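You operate a simulated robot arm through the tools that you are given. There is no shell and no other tool. Be economical: measure what you need, move in short steps, check, and stop when the job is done.

You are at the controls of a simulated robot arm. One attempt, no reset.

## Task
Put the lime half and the herbs shaker in the orange tote.

It is judged by the outcome, as a careful person would: the job done as asked, and still so three seconds after it is handed in. It fails if anything else is knocked over, pushed out of place, dropped, spilled or broken.

## Robot
A 7-joint arm with a two-finger parallel gripper, fixed in place. Base frame: the origin is at the foot of the arm, x ahead of it, y to its left, z up; the work surface is at about z = 0.76. Lengths are in m, angles in degrees, forces in N, time in s.
With the tool pointing down near the work surface it reaches from about 0.2 to 0.68 m from the base axis. Its first joint turns from -66.0 to 66.0 degrees. Payload 2.4 kg.
The tool frame sits at the grasp point between the pads (the TCP): z along the fingers, y along the line on which they close. The tips reach 0.03 m beyond it. Largest opening 0.094 m; finger width 0.028, thickness 0.01; the body of the gripper, 0.05 by 0.096 m, starts 0.055 m behind the TCP.
Orientation is that of the tool frame in the base frame, as a unit quaternion [x, y, z, w]. With the fingers straight down and closing along the base's y, the tool's x points along the base's -x, its y along +y and its z along -z.

## Interface
- The arm moves only by the tool send_rows. Its argument "rows" is one flat list of numbers, 7 for each row, row after row: the shift along the base's x, y, z in units of 30 mm (1.0 is 30 mm), then the turn, a rotation vector about the base's x, y, z in units of 5 degrees (1.0 is 5 degrees), then the closure in counts, from 0 (fully open) to 255 (shut). In form: [dx, dy, dz, rx, ry, rz, jaw, dx, dy, dz, rx, ry, rz, jaw, ...]. A call has 1 to 20 rows; each row shifts and turns the commanded pose from where the row before left it. A call with a number of a shift or a turn outside -1 to 1 is refused whole. Rows are played at 5 a second. More than 0.05 m and 8.6 degrees between two rows, or a gripper value outside its range, and nothing of the call is played. A pose out of reach is approached as far as the arm can. The call stops where the force on the tool passes 40 N (or 10 N more than at its start, if that is more) or the arm is blocked; 0.2 s more then pass. Each finger travels about 0.153 m/s and halts on what it meets, pressing with about 22 N; the grip force reading is that of the motor and also rises with nothing between the fingers. The clock runs only during rows and for 0.2 s after the last one: add rows that do not move to give the fingers time. The reply holds the time, the measured pose of the TCP, the force on the tool along the base axes, the opening and the grip force, in the units named above and with some noise, and new pictures: "views" is both (left out), scene, wrist or none.
- Cameras (640 x 400 px; columns grow to the right, rows downward): "scene" is fixed at [0.0554, 0.4918, 1.4515]; the picture's right is [-0.55, -0.84, 0.00], its down [-0.43, 0.28, -0.86] and it looks along [0.72, -0.47, -0.51] (base axes); focal length 316 px, centre (320, 200). "wrist" rides on the gripper at [-0.037, 0, -0.058] in the tool frame; the picture's right is [0.00, -1.00, 0.00], its down [0.97, 0.00, -0.24] and it looks along [0.24, 0.00, 0.97] (tool axes); focal length 218 px, centre (320, 200).
- point_at(camera, pixels): there is no depth. For up to 12 entries [column, row, z] of the newest picture of that camera ("zoom" is the newest enlarged one), the place [x, y] in the base frame at which the ray of that pixel passes the height z, good to about 0.003 m. The clock stands still meanwhile.
- close_up(camera, box): a new picture of the part [left, top, right, bottom] of that camera's present view, enlarged. The clock stands still meanwhile.
- finish_job(): hands the job in; it is judged then, once.

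Go step by step. Measure first, check grasps and placings, and put right what went wrong. The budget is 60 turns and 120 pictures, counting those below and the enlarged ones. Unless the task says otherwise, let go and move clear before handing in, and close with one line.

The tools are called after "Request:" as a command line: name --argument value ..., lists and objects as JSON in quotes. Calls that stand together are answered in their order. send_rows: Moves the arm, as the interface text tells. Its arguments: {"type":"object","properties":{"rows":{"type":"array"},"views":{"type":"string","enum":["both","scene","wrist","none"]}},"required":["rows"]} The other tools are called the same way: point_at (camera, pixels) gives the place at which the rays of pixels pass given heights; close_up (camera, box) takes an enlarged picture of a part of a camera's view; finish_job () hands the job in.

At the start:

```text
t: 0.0
tool_pos: [0.3817, 0.1013, 1.2956]
tool_rot: [0.001, 1.0, 0.001, 0.0]
contact_force: [-0.7, -0.1, -0.1]
grip_width: 0.0937
grasp_force: 0.1
```

scene: 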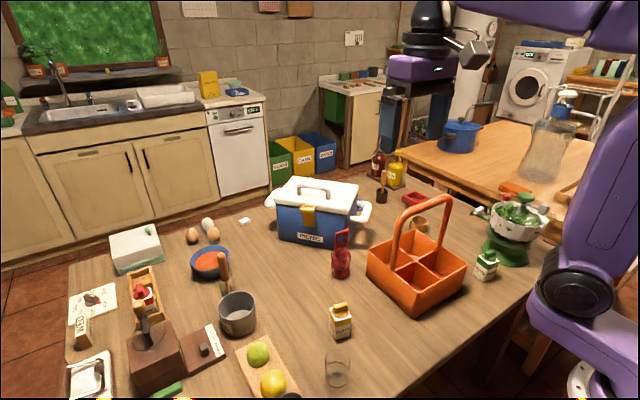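
wrist: 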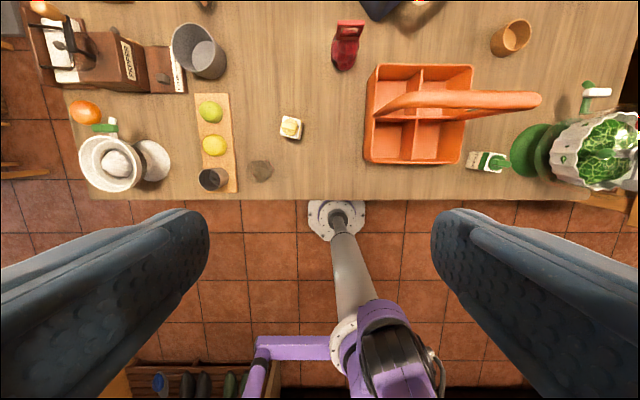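

The scene shows an orange tote at (415,270), a board with lime and lemon pieces at (262,365), and two shaker-like items at (340,320) and (485,265). I'll zoom in to read the labels.

Request:
close_up --camera "scene" --box '[220, 290, 380, 400]'

Request:
close_up --camera "scene" --box '[360, 180, 560, 320]'

Request:
close_up --camera "wrist" --box '[170, 60, 330, 200]'

```text
3.64 times, centred on (300, 345) of scene
```

zoom: 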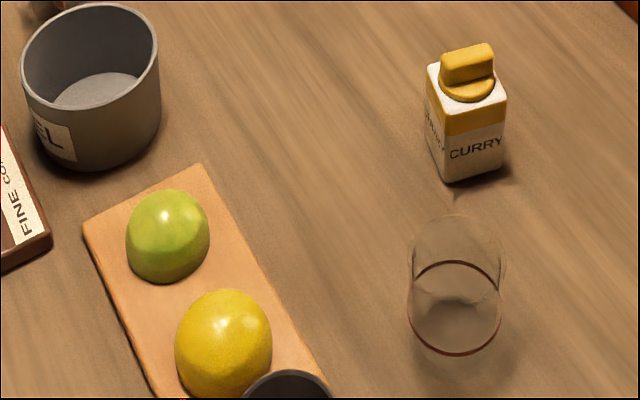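

```text
2.86 times, centred on (460, 250) of scene
```

zoom: 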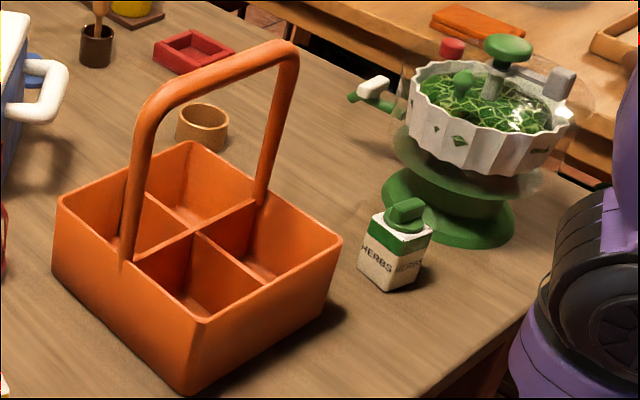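

```text
2.86 times, centred on (250, 130) of wrist
```

zoom: 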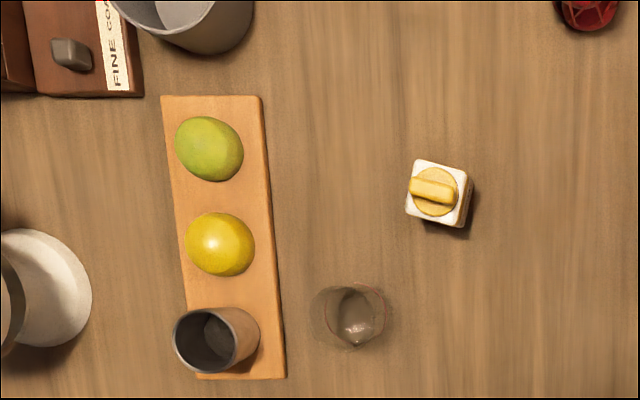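

The herbs shaker is the green-capped one at scene (485,265), and the lime half is at wrist (210,112). Now I'll measure them along with the tote.

Request:
point_at --camera "wrist" --pixels '[[210, 112, 0.79], [197, 112, 0.78], [223, 112, 0.78], [210, 101, 0.78], [211, 123, 0.78], [488, 162, 0.8], [498, 162, 0.83], [374, 64, 0.83], [471, 66, 0.83], [462, 164, 0.83], [365, 162, 0.83]]'

Request:
point_at --camera "scene" --pixels '[[488, 253, 0.83], [482, 281, 0.76], [258, 353, 0.79], [424, 315, 0.76], [367, 273, 0.76], [425, 290, 0.83], [479, 264, 0.83], [379, 249, 0.83], [425, 228, 0.83]]'

Request:
close_up --camera "wrist" --box '[350, 40, 590, 200]'

```text
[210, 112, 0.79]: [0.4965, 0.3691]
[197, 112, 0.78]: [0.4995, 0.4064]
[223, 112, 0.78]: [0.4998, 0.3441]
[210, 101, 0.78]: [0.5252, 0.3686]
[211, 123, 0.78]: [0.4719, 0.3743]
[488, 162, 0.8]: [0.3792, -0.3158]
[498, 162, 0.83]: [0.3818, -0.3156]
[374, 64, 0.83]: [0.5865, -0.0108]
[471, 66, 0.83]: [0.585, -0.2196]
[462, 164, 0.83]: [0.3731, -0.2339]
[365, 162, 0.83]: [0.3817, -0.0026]
```

```text
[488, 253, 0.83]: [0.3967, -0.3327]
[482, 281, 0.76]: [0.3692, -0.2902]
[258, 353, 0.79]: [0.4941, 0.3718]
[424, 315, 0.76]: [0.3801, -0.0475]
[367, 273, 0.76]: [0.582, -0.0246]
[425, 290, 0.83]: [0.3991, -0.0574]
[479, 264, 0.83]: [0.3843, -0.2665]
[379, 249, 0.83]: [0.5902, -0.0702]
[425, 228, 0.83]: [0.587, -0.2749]
```

```text
2.50 times, centred on (470, 120) of wrist
```

zoom: 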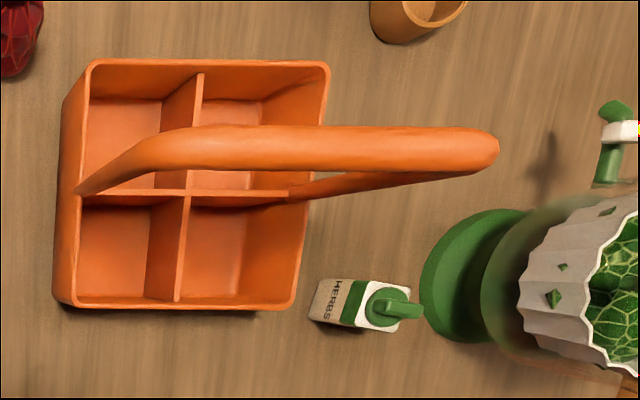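

The tote has a 2x2 grid with its handle running along y at mid-x. I'll refine the rim height and the shaker's position from both views, using corrected pixels.

Request:
point_at --camera "scene" --pixels '[[420, 292, 0.85], [368, 250, 0.85], [468, 264, 0.85], [414.5, 230, 0.85], [413.5, 318, 0.76], [366.6, 273.8, 0.76], [484, 281.5, 0.76], [474.5, 274.5, 0.76], [495, 277, 0.76], [420, 292, 0.84], [490, 252, 0.84], [405, 196, 1.0]]'

Request:
point_at --camera "zoom" --pixels '[[90, 62, 0.85], [328, 65, 0.85], [293, 308, 0.85], [56, 300, 0.85], [385, 308, 0.84], [320, 281, 0.76], [310, 317, 0.76], [371, 281, 0.82], [410, 285, 0.82], [398, 330, 0.82], [357, 328, 0.82], [490, 150, 1.0]]'

```text
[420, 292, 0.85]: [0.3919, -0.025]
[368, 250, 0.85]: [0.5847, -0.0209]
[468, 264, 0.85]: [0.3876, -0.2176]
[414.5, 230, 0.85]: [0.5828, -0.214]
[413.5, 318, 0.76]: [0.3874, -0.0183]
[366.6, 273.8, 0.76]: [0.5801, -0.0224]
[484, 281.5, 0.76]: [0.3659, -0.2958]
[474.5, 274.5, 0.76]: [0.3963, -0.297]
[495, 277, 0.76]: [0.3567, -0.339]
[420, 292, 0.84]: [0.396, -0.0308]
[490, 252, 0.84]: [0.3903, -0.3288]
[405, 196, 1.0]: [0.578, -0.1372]
```

```text
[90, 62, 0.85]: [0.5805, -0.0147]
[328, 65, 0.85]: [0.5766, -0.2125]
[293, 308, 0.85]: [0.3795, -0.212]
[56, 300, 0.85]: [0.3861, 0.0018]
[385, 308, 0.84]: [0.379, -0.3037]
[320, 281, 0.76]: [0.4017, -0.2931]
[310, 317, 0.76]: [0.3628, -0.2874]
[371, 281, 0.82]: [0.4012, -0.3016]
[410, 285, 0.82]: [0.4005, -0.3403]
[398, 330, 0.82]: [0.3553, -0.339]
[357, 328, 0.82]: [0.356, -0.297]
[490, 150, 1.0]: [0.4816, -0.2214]
```

The tote rim is at z≈0.85, spanning x 0.387–0.583 and y −0.018 to −0.215. The shaker is near (0.379,−0.317) and the lime near (0.497,0.370). I'll go above the lime first.

Request:
send_rows --rows '[0.274, 0.64, -0.833, 0, 0, 0, 0, 0.274, 0.64, -0.833, 0, 0, 0, 0, 0.274, 0.64, -0.833, 0, 0, 0, 0, 0.274, 0.64, -0.833, 0, 0, 0, 0, 0.274, 0.64, -0.833, 0, 0, 0, 0, 0.274, 0.64, -0.833, 0, 0, 0, 0, 0.274, 0.64, -0.833, 0, 0, 0, 0, 0.274, 0.64, -0.833, 0, 0, 0, 0, 0.274, 0.64, -0.833, 0, 0, 0, 0, 0.274, 0.64, -0.833, 0, 0, 0, 0, 0.274, 0.64, -0.833, 0, 0, 0, 0, 0.274, 0.64, -0.833, 0, 0, 0, 0, 0.274, 0.64, -0.833, 0, 0, 0, 0, 0.274, 0.64, -0.833, 0, 0, 0, 0, 0, 0, 0, 0, 0, 0, 0]'

```text
t: 3.2
tool_pos: [0.4954, 0.3759, 0.9426]
tool_rot: [0.001, 1.0, 0.001, 0.0]
contact_force: [-0.6, 0.6, -0.6]
grip_width: 0.094
grasp_force: 0.1
```

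scene: 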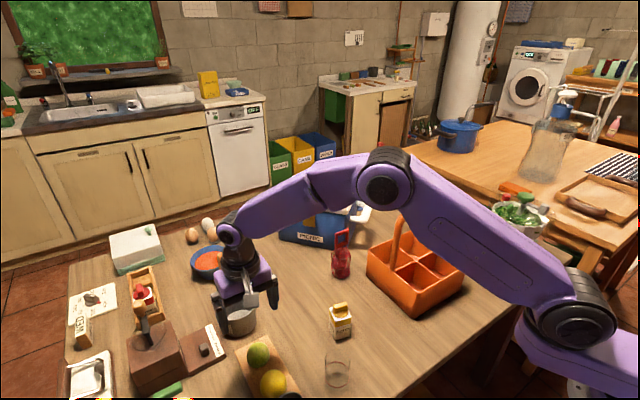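
wrist: 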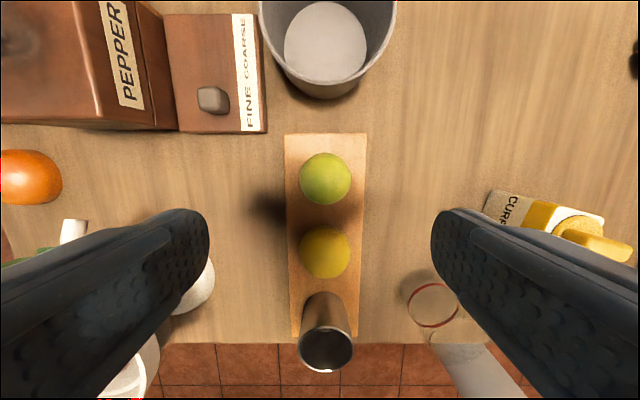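

The lime is at wrist (325,178). I'll measure its width and centre, plus the nearby pot at (326,45).

Request:
point_at --camera "wrist" --pixels '[[325, 178, 0.795], [299, 179, 0.785], [351, 179, 0.785], [325, 153, 0.785], [325, 204, 0.785], [325, 98, 0.76], [326, 75, 0.85], [265, 130, 0.79], [367, 134, 0.77], [284, 134, 0.77], [326, 227, 0.785]]'

Request:
close_up --camera "scene" --box '[180, 250, 340, 400]'

```text
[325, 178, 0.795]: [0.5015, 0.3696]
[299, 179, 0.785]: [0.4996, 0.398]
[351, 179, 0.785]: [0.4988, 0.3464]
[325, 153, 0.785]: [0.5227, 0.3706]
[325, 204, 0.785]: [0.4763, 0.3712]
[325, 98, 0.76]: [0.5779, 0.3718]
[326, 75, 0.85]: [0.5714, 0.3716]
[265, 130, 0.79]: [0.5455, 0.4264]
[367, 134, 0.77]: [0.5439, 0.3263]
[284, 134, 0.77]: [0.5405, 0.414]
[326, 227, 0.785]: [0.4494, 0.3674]
```

```text
2.67 times, centred on (260, 325) of scene
```

zoom: 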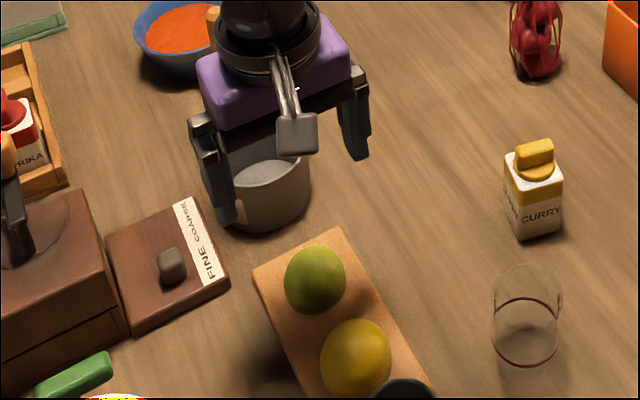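

The lime centre is (0.500,0.371), about 0.05 wide, with clear space for the fingers on both sides. I'll descend to TCP z≈0.808 with the jaws open.

Request:
send_rows --rows '[0.15, -0.16, 0, 0, 0, 0, 0, 0, 0, -0.9, 0, 0, 0, 0, 0, 0, -0.9, 0, 0, 0, 0, 0, 0, -0.9, 0, 0, 0, 0, 0, 0, -0.9, 0, 0, 0, 0, 0, 0, -0.8, 0, 0, 0, 0, 0, 0, 0, 0, 0, 0, 0]'

```text
t: 4.8
tool_pos: [0.5017, 0.367, 0.8114]
tool_rot: [0.001, 1.0, 0.001, 0.0]
contact_force: [-0.7, 0.1, -0.4]
grip_width: 0.0942
grasp_force: 0.2
```

scene: 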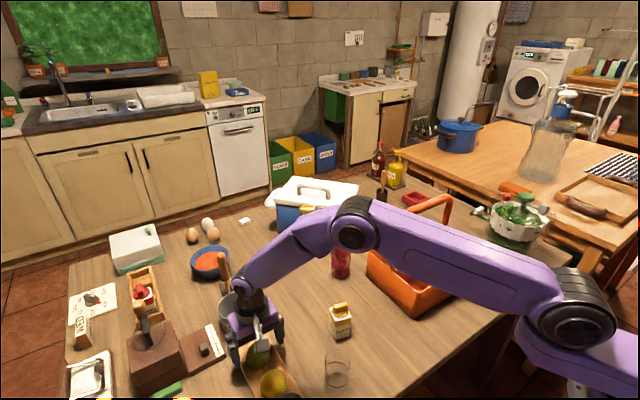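
wrist: 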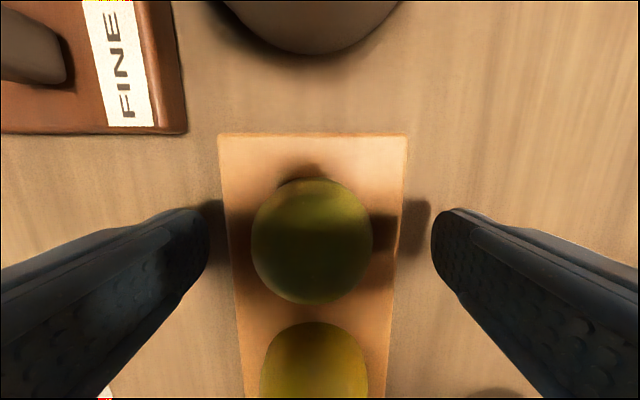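

The lime at (312,240) sits between the fingertips (row ≈234), 2–3 mm off toward +y. I'll nudge over and close.

Request:
send_rows --rows '[0, 0.09, -0.08, 0, 0, 0, 0, 0, 0, 0, 0, 0, 0, 80, 0, 0, 0, 0, 0, 0, 160, 0, 0, 0, 0, 0, 0, 200, 0, 0, 0, 0, 0, 0, 200]' --views "wrist"

```text
t: 6.0
tool_pos: [0.5022, 0.3699, 0.8087]
tool_rot: [0.001, 1.0, 0.001, 0.0]
contact_force: [-0.2, 0.4, -0.4]
grip_width: 0.0485
grasp_force: 22.0
```

wrist: 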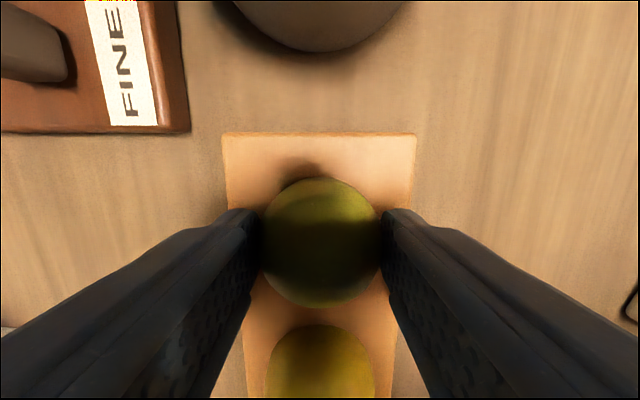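

The jaws hold the lime at 0.0485 m with 22 N. I'll lift it gently and check.

Request:
send_rows --rows '[0, 0, 0.3, 0, 0, 0, 200, 0, 0, 0.5, 0, 0, 0, 200, 0, 0, 0.9, 0, 0, 0, 200, 0, 0, 0.9, 0, 0, 0, 200, 0, 0, 0.9, 0, 0, 0, 200, 0, 0, 0.9, 0, 0, 0, 200]'

```text
t: 7.4
tool_pos: [0.5015, 0.3662, 0.9408]
tool_rot: [0.001, 1.0, 0.002, 0.0]
contact_force: [0.6, -0.2, -1.2]
grip_width: 0.0484
grasp_force: 21.7
```

scene: 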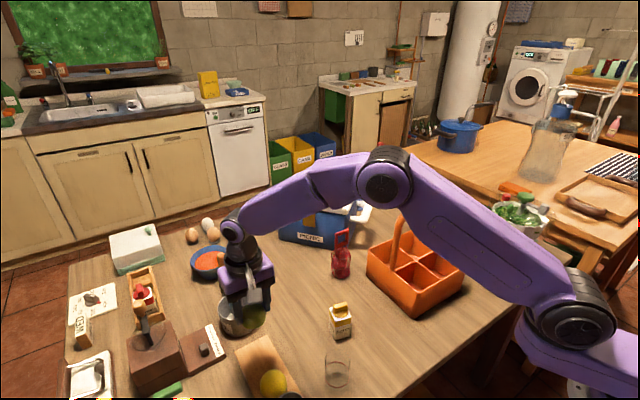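
wrist: 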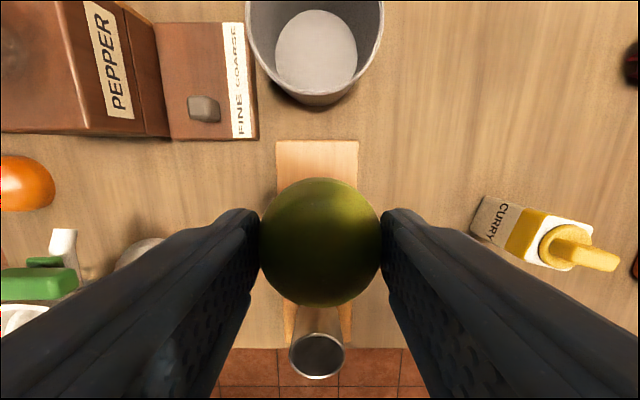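

The lime came up cleanly. Next I'll carry it high and across to above the tote's near-left compartment, on the base side of the handle.

Request:
send_rows --rows '[-0.157, -0.904, 0.292, 0, 0, 0, 200, -0.157, -0.904, 0.292, 0, 0, 0, 200, -0.157, -0.904, 0.292, 0, 0, 0, 200, -0.157, -0.904, 0.292, 0, 0, 0, 200, -0.157, -0.904, 0.292, 0, 0, 0, 200, -0.157, -0.904, 0.292, 0, 0, 0, 200, -0.157, -0.904, 0.292, 0, 0, 0, 200, -0.157, -0.904, 0.292, 0, 0, 0, 200, -0.157, -0.904, 0.292, 0, 0, 0, 200, -0.157, -0.904, 0.292, 0, 0, 0, 200, -0.157, -0.904, 0.292, 0, 0, 0, 200, -0.157, -0.904, 0.292, 0, 0, 0, 200, -0.157, -0.904, 0.292, 0, 0, 0, 200, -0.157, -0.904, 0.292, 0, 0, 0, 200, -0.157, -0.904, 0.292, 0, 0, 0, 200, -0.157, -0.904, 0.292, 0, 0, 0, 200, 0, 0, 0, 0, 0, 0, 200]'

Request:
close_up --camera "scene" --box '[340, 120, 520, 330]'

```text
t: 11.0
tool_pos: [0.4243, -0.0684, 1.0799]
tool_rot: [0.0, 1.0, 0.001, 0.001]
contact_force: [0.0, -0.3, -0.1]
grip_width: 0.0486
grasp_force: 21.8
```

scene: 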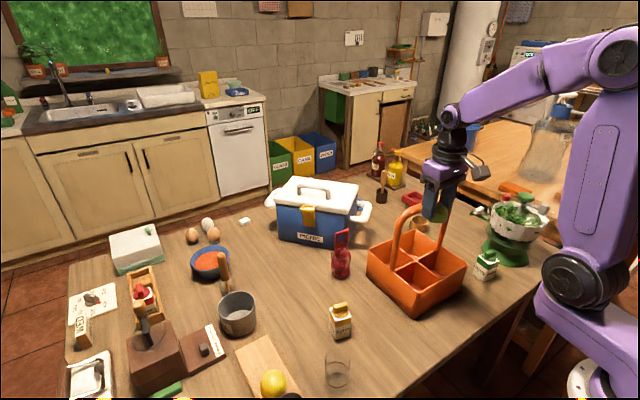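
wrist: 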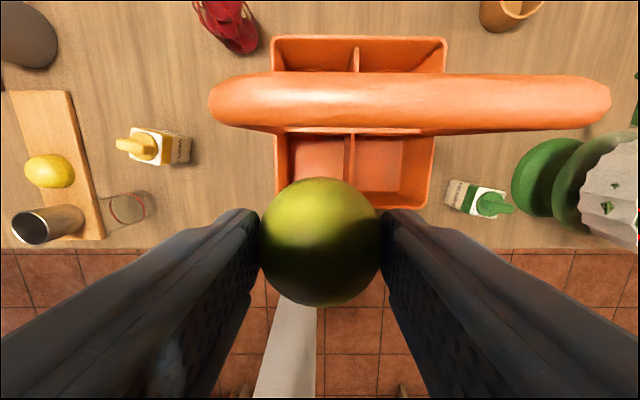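

```text
1.90 times, centred on (430, 225) of scene
```

zoom: 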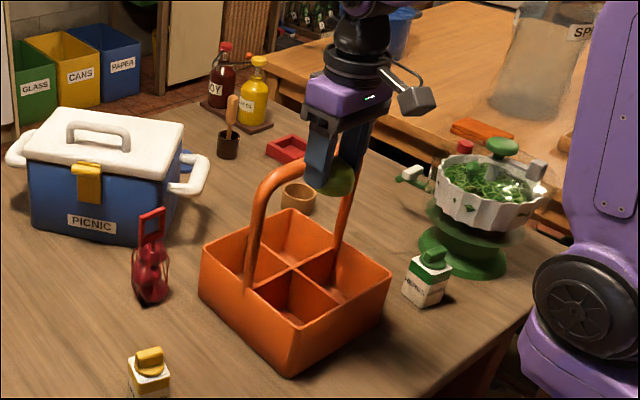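

The visible gripper hardware sits on the base side, and the handle is at x≈0.466–0.494. I'll tilt the tool 10° so its body leans away from the handle, then go down partway and check.

Request:
send_rows --rows '[-0.08, 0, -0.3, 0, -1, 0, 200, 0, 0, -0.5, 0, -1, 0, 200, 0, 0, -0.9, 0, 0, 0, 200, 0, 0, -0.9, 0, 0, 0, 200, 0, 0, -0.9, 0, 0, 0, 200, 0, 0, -0.9, 0, 0, 0, 200, 0, 0, -0.9, 0, 0, 0, 200, 0, 0, 0, 0, 0, 0, 200]'

Request:
close_up --camera "scene" --box '[350, 160, 510, 320]'

```text
t: 12.8
tool_pos: [0.4223, -0.0653, 0.9259]
tool_rot: [0.001, 0.996, 0.001, 0.088]
contact_force: [0.1, 0.1, -0.4]
grip_width: 0.0484
grasp_force: 22.5
```

scene: 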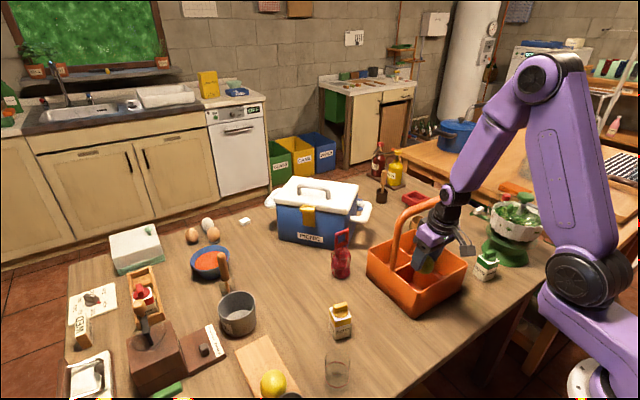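
wrist: 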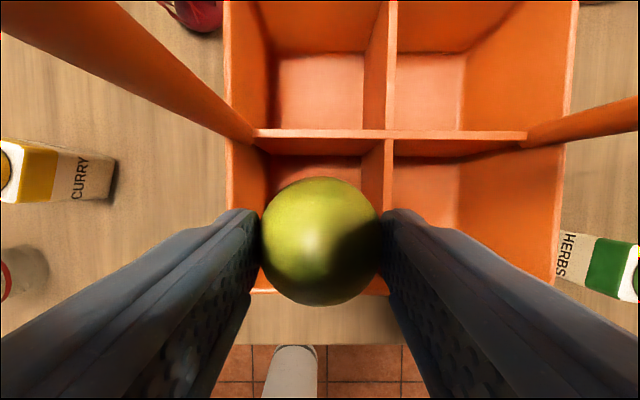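

```text
2.50 times, centred on (430, 240) of scene
```

zoom: 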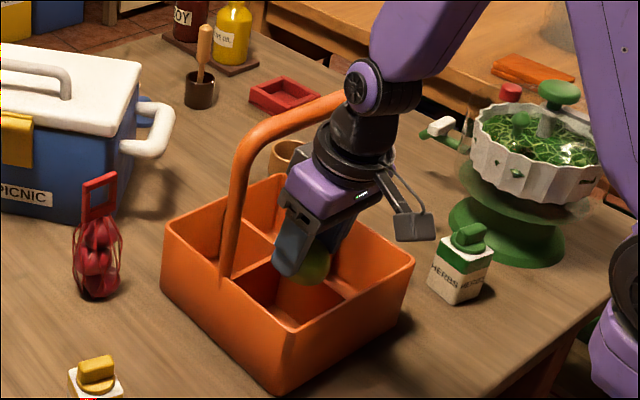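

The gripper leans clear of the handle. I'll check the compartment walls: divider at (390,150), outer wall at (230,150), and cross divider at row 133.

Request:
point_at --camera "wrist" --pixels '[[384, 142, 0.84], [384, 142, 0.82], [257, 150, 0.85], [230, 150, 0.85], [320, 137, 0.84], [320, 137, 0.82], [370, 293, 0.85], [530, 140, 0.84], [257, 135, 0.85]]'

```text
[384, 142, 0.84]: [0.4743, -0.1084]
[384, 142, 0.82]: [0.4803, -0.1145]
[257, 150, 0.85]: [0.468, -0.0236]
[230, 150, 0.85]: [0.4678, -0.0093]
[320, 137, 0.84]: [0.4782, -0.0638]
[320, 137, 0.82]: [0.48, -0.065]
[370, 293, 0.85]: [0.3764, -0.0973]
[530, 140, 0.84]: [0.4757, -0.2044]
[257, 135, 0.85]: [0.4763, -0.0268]
```

The compartment spans y −0.022 to −0.113 and x 0.39 to 0.478, so the lime is centred. I'll lower it to z≈0.815.

Request:
send_rows --rows '[0.05, 0, -0.8, 0, 0, 0, 200, 0.05, 0, -0.8, 0, 0, 0, 200, 0, 0, -0.8, 0, 0, 0, 200, 0, 0, -0.8, 0, 0, 0, 200, 0, 0, -0.5, 0, 0, 0, 200, 0, 0, 0, 0, 0, 0, 200]'

```text
t: 14.2
tool_pos: [0.4258, -0.0642, 0.8135]
tool_rot: [0.001, 0.996, 0.001, 0.088]
contact_force: [-0.3, -0.4, -1.7]
grip_width: 0.0488
grasp_force: 21.9
```

scene: 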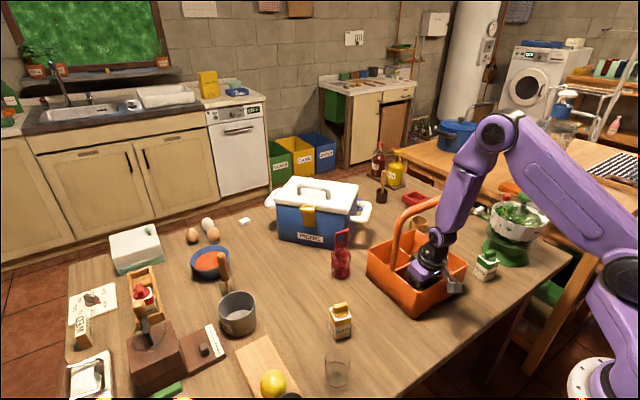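
wrist: 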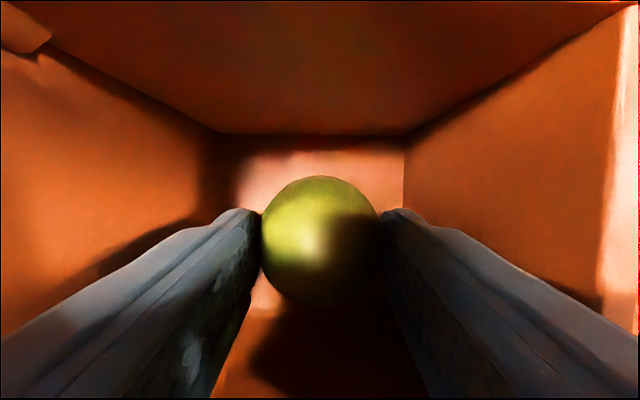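

The lime is inside the compartment, just above the floor. I'll open a little to release it without touching the walls.

Request:
send_rows --rows '[0, -0.1, -0.1, 0, 0, 0, 200, 0, 0, 0, 0, 0, 0, 105, 0, 0, 0, 0, 0, 0, 105, 0, 0, 0, 0, 0, 0, 100]' --views "wrist"

```text
t: 15.2
tool_pos: [0.4273, -0.0679, 0.8099]
tool_rot: [0.001, 0.996, 0.001, 0.088]
contact_force: [0.9, 1.8, -0.1]
grip_width: 0.0564
grasp_force: 0.0
```

wrist: 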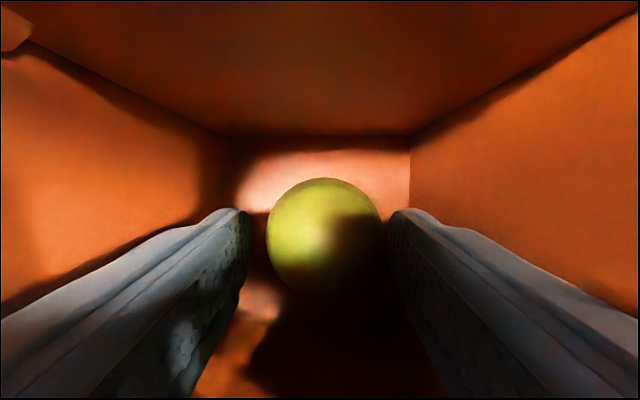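

The lime has been released and is resting on the compartment floor. I'll lift straight out to above handle height.

Request:
send_rows --rows '[0, 0, 0.4, 0, 0, 0, 100, 0, 0, 0.9, 0, 0, 0, 100, 0, 0, 0.9, 0, 0, 0, 100, 0, 0, 0.9, 0, 0, 0, 100, 0, 0, 0.9, 0, 0, 0, 100, 0, 0, 0.9, 0, 0, 0, 100, 0, 0, 0.9, 0, 0, 0, 100, 0, 0, 0.9, 0, 0, 0, 100, 0, 0, 0.9, 0, 1, 0, 50, 0, 0, 0.9, 0, 1, 0, 50]'

```text
t: 17.4
tool_pos: [0.4261, -0.0671, 1.0651]
tool_rot: [0.001, 1.0, 0.0, 0.0]
contact_force: [0.4, 0.4, 0.7]
grip_width: 0.0753
grasp_force: 0.0
```

scene: 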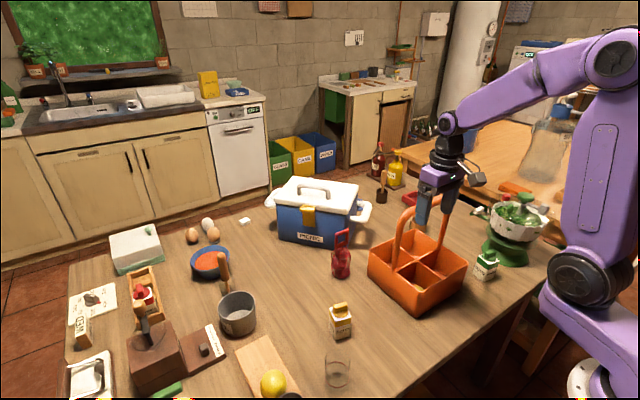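
wrist: 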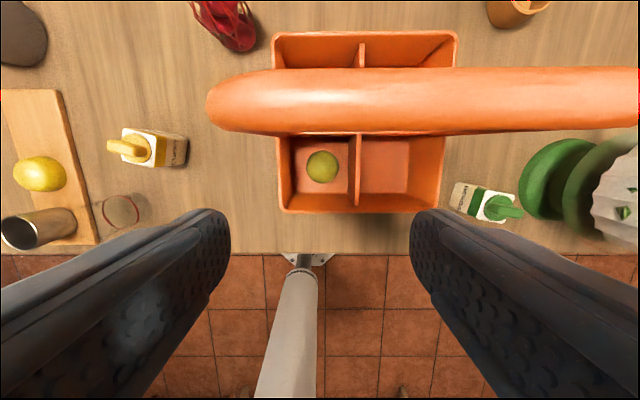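

The lime is in the tote, seen at wrist (322,165). Now I'll move above the herbs shaker.

Request:
send_rows --rows '[-0.157, -0.837, -0.2, 0, 0, 0, 50, -0.157, -0.837, -0.2, 0, 0, 0, 50, -0.157, -0.837, -0.2, 0, 0, 0, 50, -0.157, -0.837, -0.2, 0, 0, 0, 50, -0.157, -0.837, -0.2, 0, 0, 0, 50, -0.157, -0.837, -0.2, 0, 0, 0, 50, -0.157, -0.837, -0.2, 0, 0, 0, 50, -0.157, -0.837, -0.2, 0, 0, 0, 50, -0.157, -0.837, -0.2, 0, 0, 0, 50, -0.157, -0.837, -0.2, 0, 0, 0, 50, 0, 0, 0, 0, 0, 0, 50]'

Request:
close_up --camera "wrist" --box '[220, 80, 480, 260]'

```text
t: 19.8
tool_pos: [0.378, -0.319, 1.0057]
tool_rot: [0.001, 1.0, 0.001, 0.001]
contact_force: [0.0, 0.4, 1.1]
grip_width: 0.0757
grasp_force: 0.0
```

scene: 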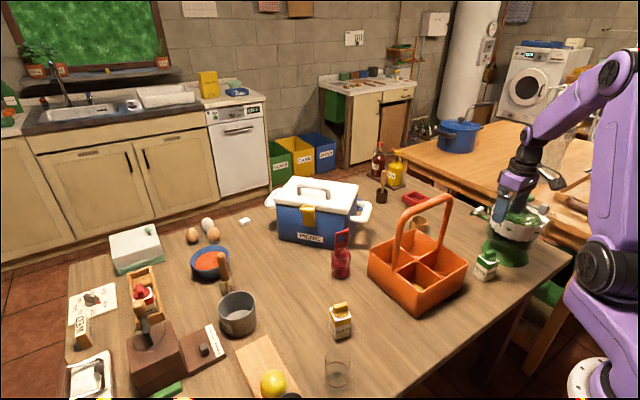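
wrist: 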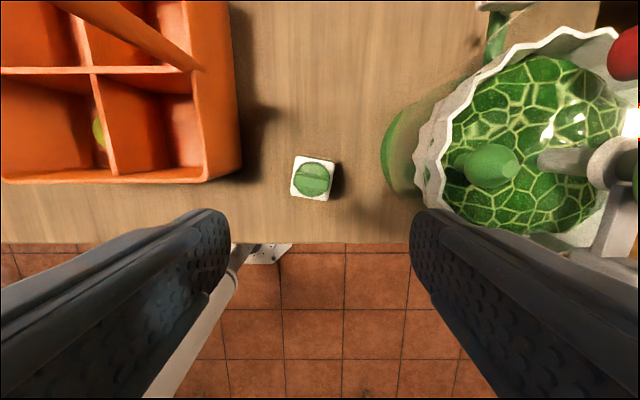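

```text
2.22 times, centred on (350, 170) of wrist
```

zoom: 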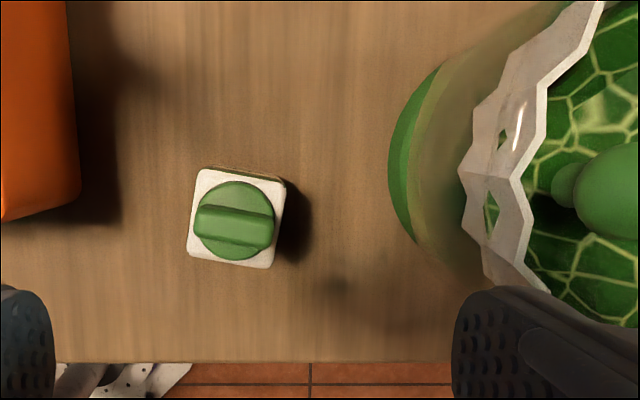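

The shaker's top is seen rotated about 10° clockwise, at zoom (236,218). I'll measure it and the bowl edge at zoom (462,170).

Request:
point_at --camera "zoom" --pixels '[[198, 169, 0.82], [285, 184, 0.82], [271, 268, 0.82], [187, 254, 0.82], [236, 220, 0.83], [462, 170, 0.88], [462, 170, 0.85], [390, 170, 0.775], [78, 180, 0.85]]'

Request:
close_up --camera "scene" --box '[450, 180, 570, 300]'

```text
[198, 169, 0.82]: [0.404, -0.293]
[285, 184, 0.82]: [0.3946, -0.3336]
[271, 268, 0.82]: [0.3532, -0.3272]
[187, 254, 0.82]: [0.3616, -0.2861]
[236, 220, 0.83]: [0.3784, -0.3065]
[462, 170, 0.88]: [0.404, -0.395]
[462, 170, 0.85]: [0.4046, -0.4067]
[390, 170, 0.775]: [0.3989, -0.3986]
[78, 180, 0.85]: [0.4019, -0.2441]
```

```text
3.33 times, centred on (510, 240) of scene
```

zoom: 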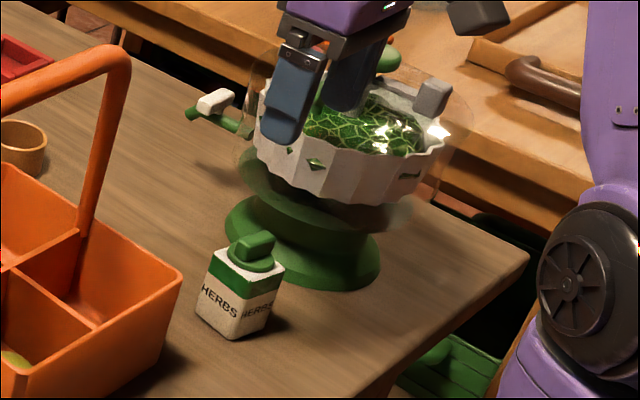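

Shaker centre is about (0.379,−0.311), yaw −10°, and the transparent dome stays beyond y≈−0.385, so there's clearance. I'll align and descend partway.

Request:
send_rows --rows '[0.03, 0.26, -0.3, 0, 0, -1, 50, 0, 0, -0.8, 0, 0, -1, 50, 0, 0, -0.9, 0, 0, 0, 50, 0, 0, -0.9, 0, 0, 0, 50, 0, 0, -0.9, 0, 0, 0, 50, 0, 0, 0, 0, 0, 0, 50]'

```text
t: 21.2
tool_pos: [0.3807, -0.3105, 0.8902]
tool_rot: [0.089, 0.996, 0.001, 0.002]
contact_force: [-0.3, 0.1, -0.2]
grip_width: 0.076
grasp_force: 0.0
```

scene: 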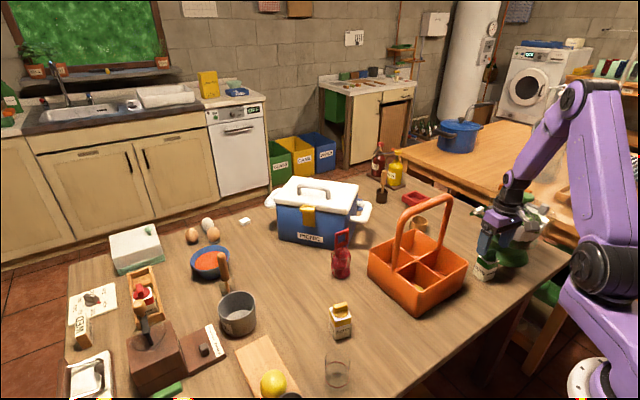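
wrist: 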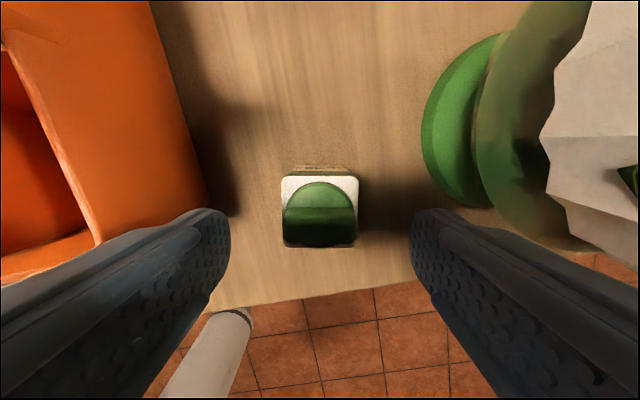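

The shaker is centred and square between the fingers at (320,210). I'll descend to z≈0.805 and close.

Request:
send_rows --rows '[0, 0, -0.8, 0, 0, 0, 50, 0, 0, -0.8, 0, 0, 0, 50, 0, 0, -0.8, 0, 0, 0, 50, 0, 0, -0.4, 0, 0, 0, 50, 0, 0, 0, 0, 0, 0, 50, 0, 0, 0, 0, 0, 0, 110, 0, 0, 0, 0, 0, 0, 170, 0, 0, 0, 0, 0, 0, 200, 0, 0, 0, 0, 0, 0, 200]'

```text
t: 23.2
tool_pos: [0.3769, -0.3119, 0.8076]
tool_rot: [0.089, 0.996, 0.001, 0.001]
contact_force: [-0.3, -0.7, 0.6]
grip_width: 0.0476
grasp_force: 21.9
```

scene: 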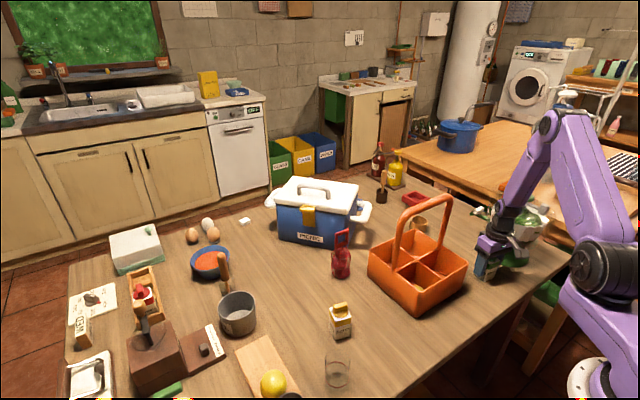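
wrist: 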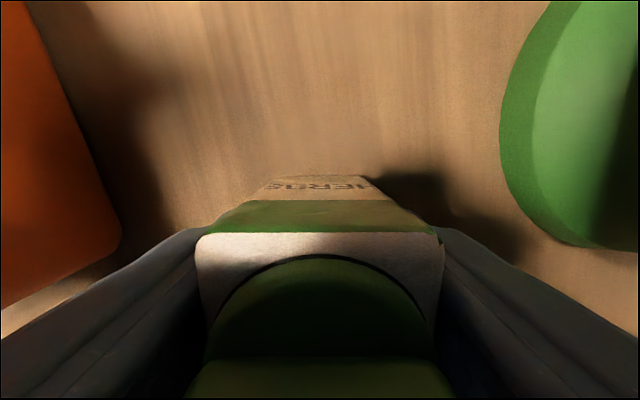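

The shaker is gripped at 0.0476 m with 22 N. I'll lift straight up.

Request:
send_rows --rows '[0, 0, 0.3, 0, 0, 0, 200, 0, 0, 0.8, 0, 0, 0, 200, 0, 0, 0.9, 0, 0, 0, 200, 0, 0, 0.9, 0, 0, 0, 200, 0, 0, 0.9, 0, 0, 0, 200, 0, 0, 0.9, 0, 0, 0, 200, 0, 0, 0.9, 0, 0, 1, 200, 0, 0, 0.9, 0, 0, 1, 200, 0, 0, 0, 0, 0, 0, 200]'

```text
t: 25.2
tool_pos: [0.3773, -0.3126, 1.0013]
tool_rot: [0.0, 1.0, 0.0, 0.0]
contact_force: [-0.5, -0.5, -0.7]
grip_width: 0.0479
grasp_force: 22.0
```

scene: 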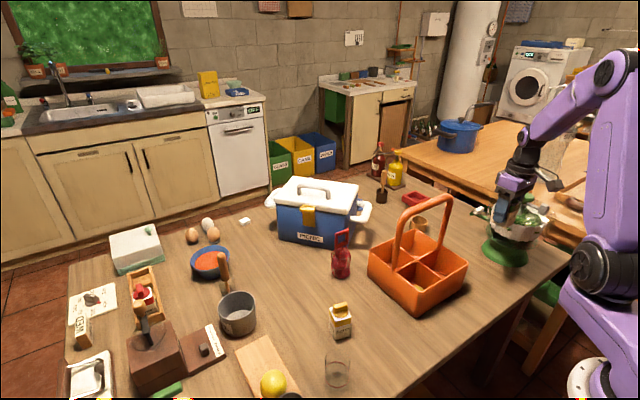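
wrist: 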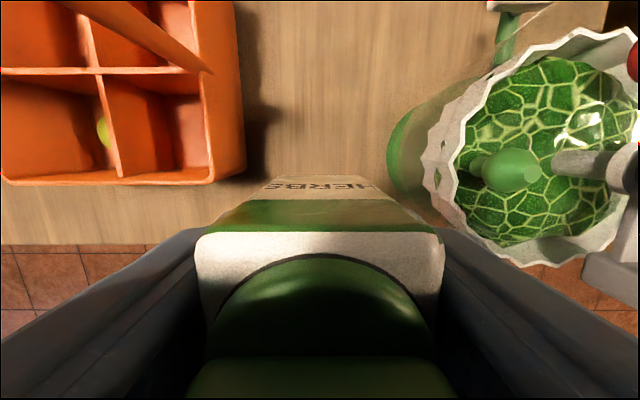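

The shaker is held upright and clear. I'll move above the near-right compartment at (0.429,−0.165) with a slight lean away from the handle.

Request:
send_rows --rows '[0.289, 0.82, 0, 0, -0.5, 0, 200, 0.289, 0.82, 0, 0, -0.5, 0, 200, 0.289, 0.82, 0, 0, -0.5, 0, 200, 0.289, 0.82, 0, 0, 0, 0, 200, 0.289, 0.82, 0, 0, 0, 0, 200, 0.289, 0.82, 0, 0, 0, 0, 200, 0, 0, -0.8, 0, 0, 0, 200, 0, 0, -0.7, 0, 0, 0, 200, 0, 0, 0, 0, 0, 0, 200]'

Request:
close_up --camera "scene" --box '[350, 160, 510, 320]'

```text
t: 26.9
tool_pos: [0.4378, -0.1644, 0.9696]
tool_rot: [0.0, 0.997, -0.002, 0.073]
contact_force: [0.5, 0.2, -0.1]
grip_width: 0.0478
grasp_force: 22.0
stopped in row 8: the force on the tool passed its limit (the readings are from after the stop); the commanded pose is now the measured one
```

scene: 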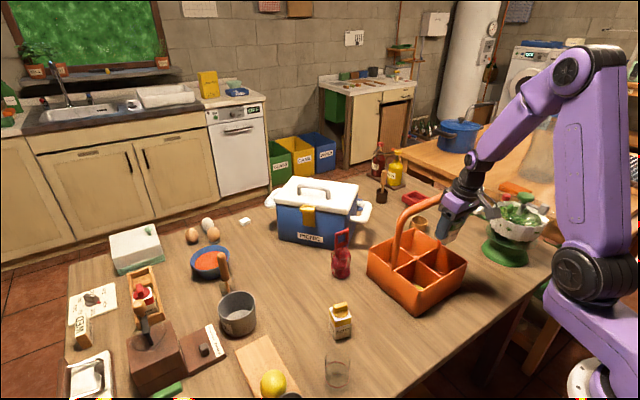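
wrist: 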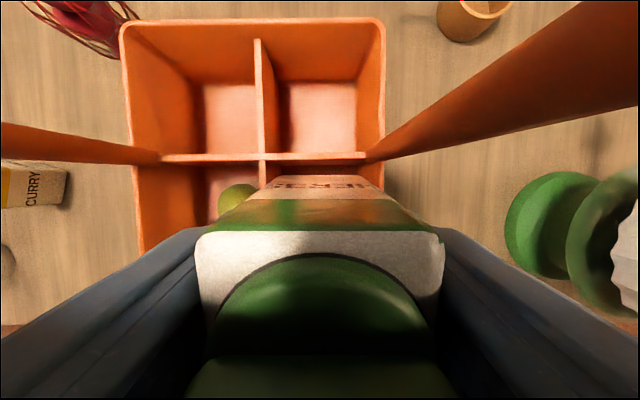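

```text
2.50 times, centred on (430, 240) of scene
```

zoom: 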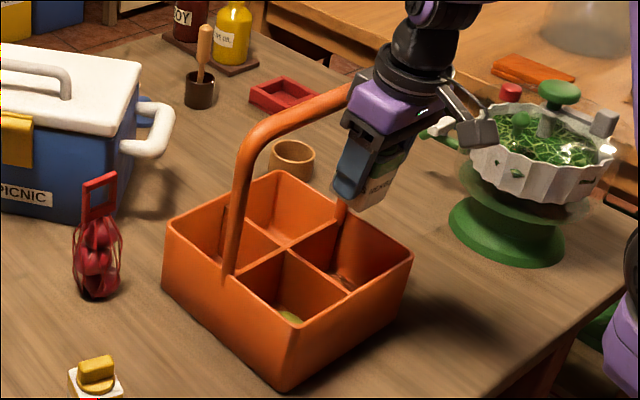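

The force limit tripped at x=0.438, z=0.97, so the gripper body probably brushed the handle top. I'll back off in −x, then rise and check whether the tote shifted.

Request:
send_rows --rows '[-0.5, 0, 0, 0, 0, 0, 200, -0.3, 0, 0.4, 0, 0, 0, 200, 0, 0, 0.9, 0, 0, 0, 200, 0, 0, 0.9, 0, 0, 0, 200, 0, 0, 0.9, 0, 0, 0, 200, 0, 0, 0, 0, 0, 0, 200]'

Request:
close_up --camera "scene" --box '[360, 180, 560, 320]'

```text
t: 28.4
tool_pos: [0.4108, -0.1658, 1.0628]
tool_rot: [0.0, 0.997, -0.003, 0.073]
contact_force: [-0.7, -1.0, -1.8]
grip_width: 0.0479
grasp_force: 22.3
```

scene: 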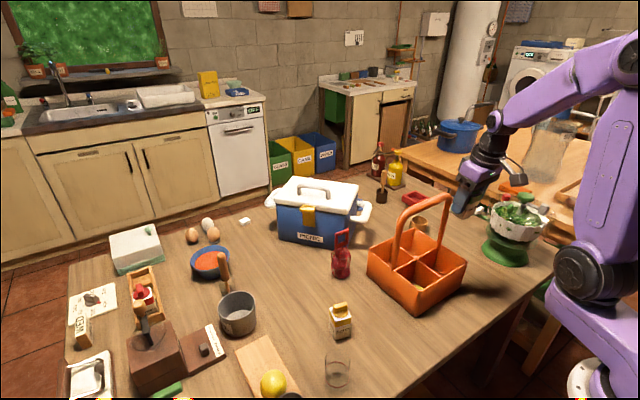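
wrist: 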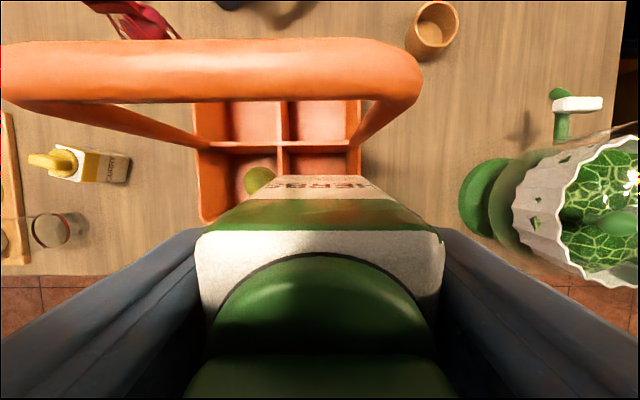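

```text
2.86 times, centred on (460, 250) of scene
```

zoom: 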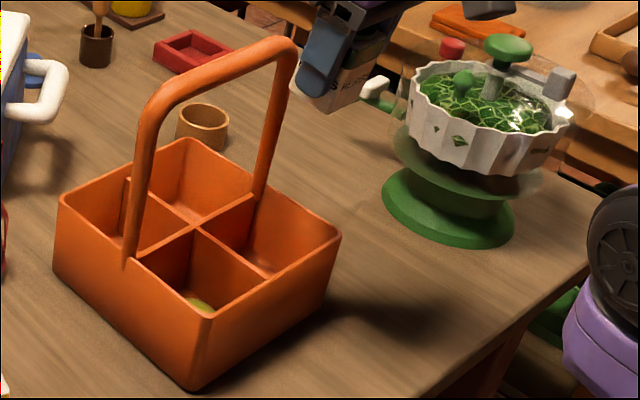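

The tote only rotated by a couple of pixels. I'll re-measure the rim and dividers.

Request:
point_at --camera "zoom" --pixels '[[212, 318, 0.85], [57, 197, 0.85], [341, 233, 0.85], [188, 140, 0.85], [195, 228, 0.84], [268, 277, 0.84], [254, 200, 0.85], [130, 262, 0.85], [292, 45, 1.0], [292, 45, 1.04], [155, 85, 1.0]]'

Request:
point_at --camera "wrist" --pixels '[[415, 75, 1.0], [415, 75, 1.03], [345, 150, 0.85], [201, 147, 0.85], [260, 100, 1.0], [260, 50, 1.0], [260, 100, 1.03], [260, 50, 1.03], [415, 75, 1.05], [10, 80, 1.03]]'

```text
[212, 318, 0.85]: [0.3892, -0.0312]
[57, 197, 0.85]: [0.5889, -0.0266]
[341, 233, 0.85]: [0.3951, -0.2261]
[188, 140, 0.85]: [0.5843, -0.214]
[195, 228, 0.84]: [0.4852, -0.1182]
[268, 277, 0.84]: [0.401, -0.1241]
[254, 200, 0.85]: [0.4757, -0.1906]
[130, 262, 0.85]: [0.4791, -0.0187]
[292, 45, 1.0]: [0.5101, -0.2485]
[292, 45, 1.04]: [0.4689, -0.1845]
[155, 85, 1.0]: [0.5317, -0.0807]
```

```text
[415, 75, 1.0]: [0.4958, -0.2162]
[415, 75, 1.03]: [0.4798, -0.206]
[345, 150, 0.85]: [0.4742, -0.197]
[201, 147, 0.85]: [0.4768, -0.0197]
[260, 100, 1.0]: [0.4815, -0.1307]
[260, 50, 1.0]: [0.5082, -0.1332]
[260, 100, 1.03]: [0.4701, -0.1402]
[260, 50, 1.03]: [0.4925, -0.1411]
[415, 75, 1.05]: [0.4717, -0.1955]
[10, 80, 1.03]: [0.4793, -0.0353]
```

The handle is at x≈0.470–0.492 with its top at z≈1.03, and the compartment centre is now about (0.437,−0.169). I'll tilt to 15°, descend at x≈0.415 to stay clear of the handle, and check above the rim.

Request:
send_rows --rows '[0, -0.1, 0, 0, -0.7, 0, 200, 0.1, 0, 0, 0, -0.6, 0, 200, 0, 0, -0.8, 0, 0, 0, 200, 0, 0, -0.8, 0, 0, 0, 200, 0, 0, -0.8, 0, 0, 0, 200, 0, 0, -0.8, 0, 0, 0, 200, 0, 0, -0.8, 0, 0, 0, 200, 0, 0, -0.5, 0, 0, 0, 200, 0, 0, 0, 0, 0, 0, 200]'

Request:
close_up --camera "scene" --box '[360, 180, 560, 320]'

```text
t: 30.4
tool_pos: [0.4184, -0.168, 0.9281]
tool_rot: [-0.001, 0.992, -0.002, 0.129]
contact_force: [-1.6, -0.4, -0.9]
grip_width: 0.0481
grasp_force: 21.9
```

scene: 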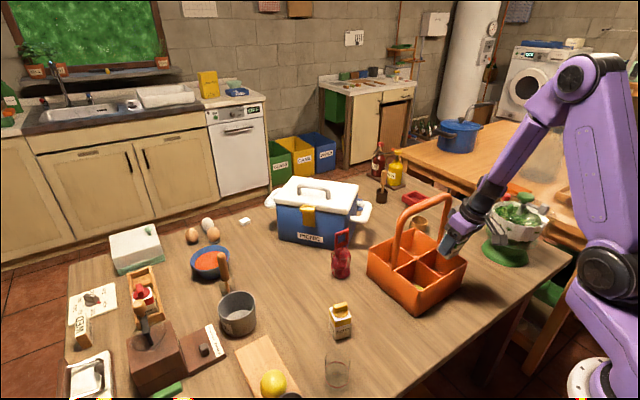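
wrist: 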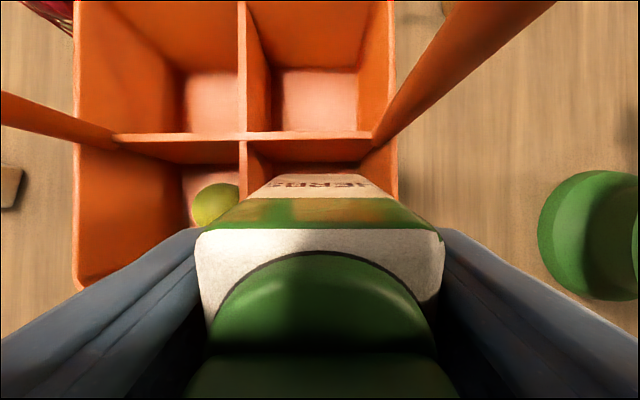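

```text
2.86 times, centred on (460, 250) of scene
```

zoom: 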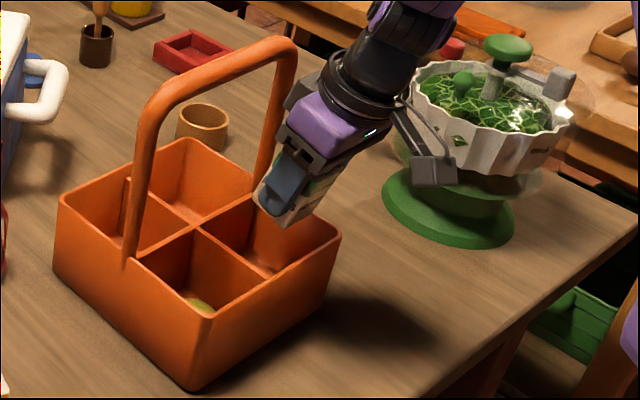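

No contact so far, and a gray camera housing really does protrude on the +x side. I'll check lateral centring against the divider (244,145) and the right wall (375,150).

Request:
point_at --camera "wrist" --pixels '[[247, 145, 0.84], [240, 145, 0.84], [371, 150, 0.84], [397, 170, 0.85], [310, 136, 0.84], [75, 290, 0.85]]'

Request:
close_up --camera "scene" --box '[410, 180, 500, 270]'

```text
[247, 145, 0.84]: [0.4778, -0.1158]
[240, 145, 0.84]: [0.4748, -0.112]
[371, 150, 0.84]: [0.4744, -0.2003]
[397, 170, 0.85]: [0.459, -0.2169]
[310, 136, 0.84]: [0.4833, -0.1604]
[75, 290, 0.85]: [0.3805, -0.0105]
```

```text
4.44 times, centred on (455, 225) of scene
```

zoom: 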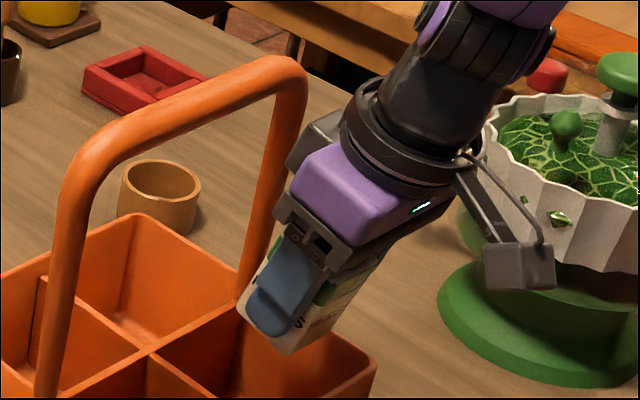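

There's room on both sides. I'll shift slightly to x≈0.428, y≈−0.165 and lower to z≈0.835.

Request:
send_rows --rows '[0.17, 0.1, -0.4, 0, 0, 0, 200, 0.16, 0, -0.6, 0, 0, 0, 200, 0, 0, -0.7, 0, 0, 0, 200, 0, 0, -0.7, 0, 0, 0, 200, 0, 0, -0.7, 0, 0, 0, 200, 0, 0, 0, 0, 0, 0, 200]'

Request:
close_up --camera "scene" --box '[360, 180, 520, 320]'

```text
t: 31.8
tool_pos: [0.4262, -0.1624, 0.855]
tool_rot: [-0.001, 0.992, 0.002, 0.129]
contact_force: [-0.7, -0.4, -0.8]
grip_width: 0.0479
grasp_force: 21.8
out of reach, approached as far as the arm can: row 4, 5
```

scene: 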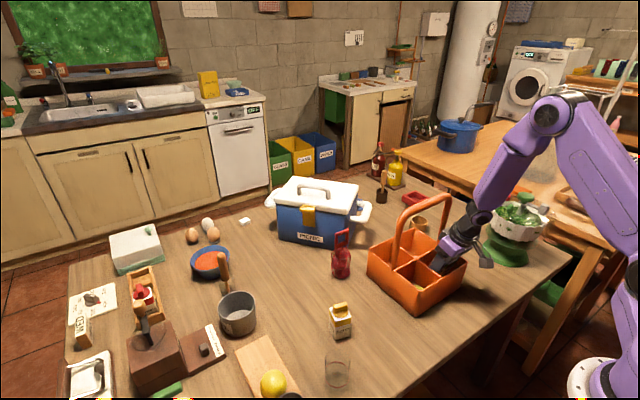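
wrist: 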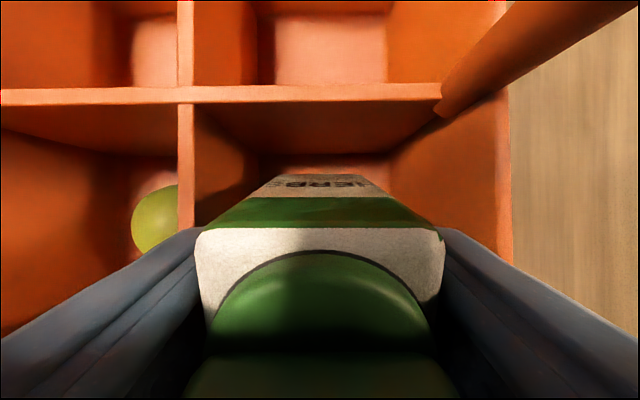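

```text
2.86 times, centred on (440, 250) of scene
```

zoom: 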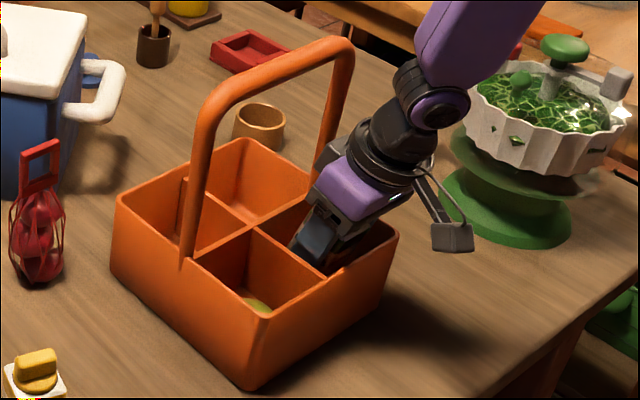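

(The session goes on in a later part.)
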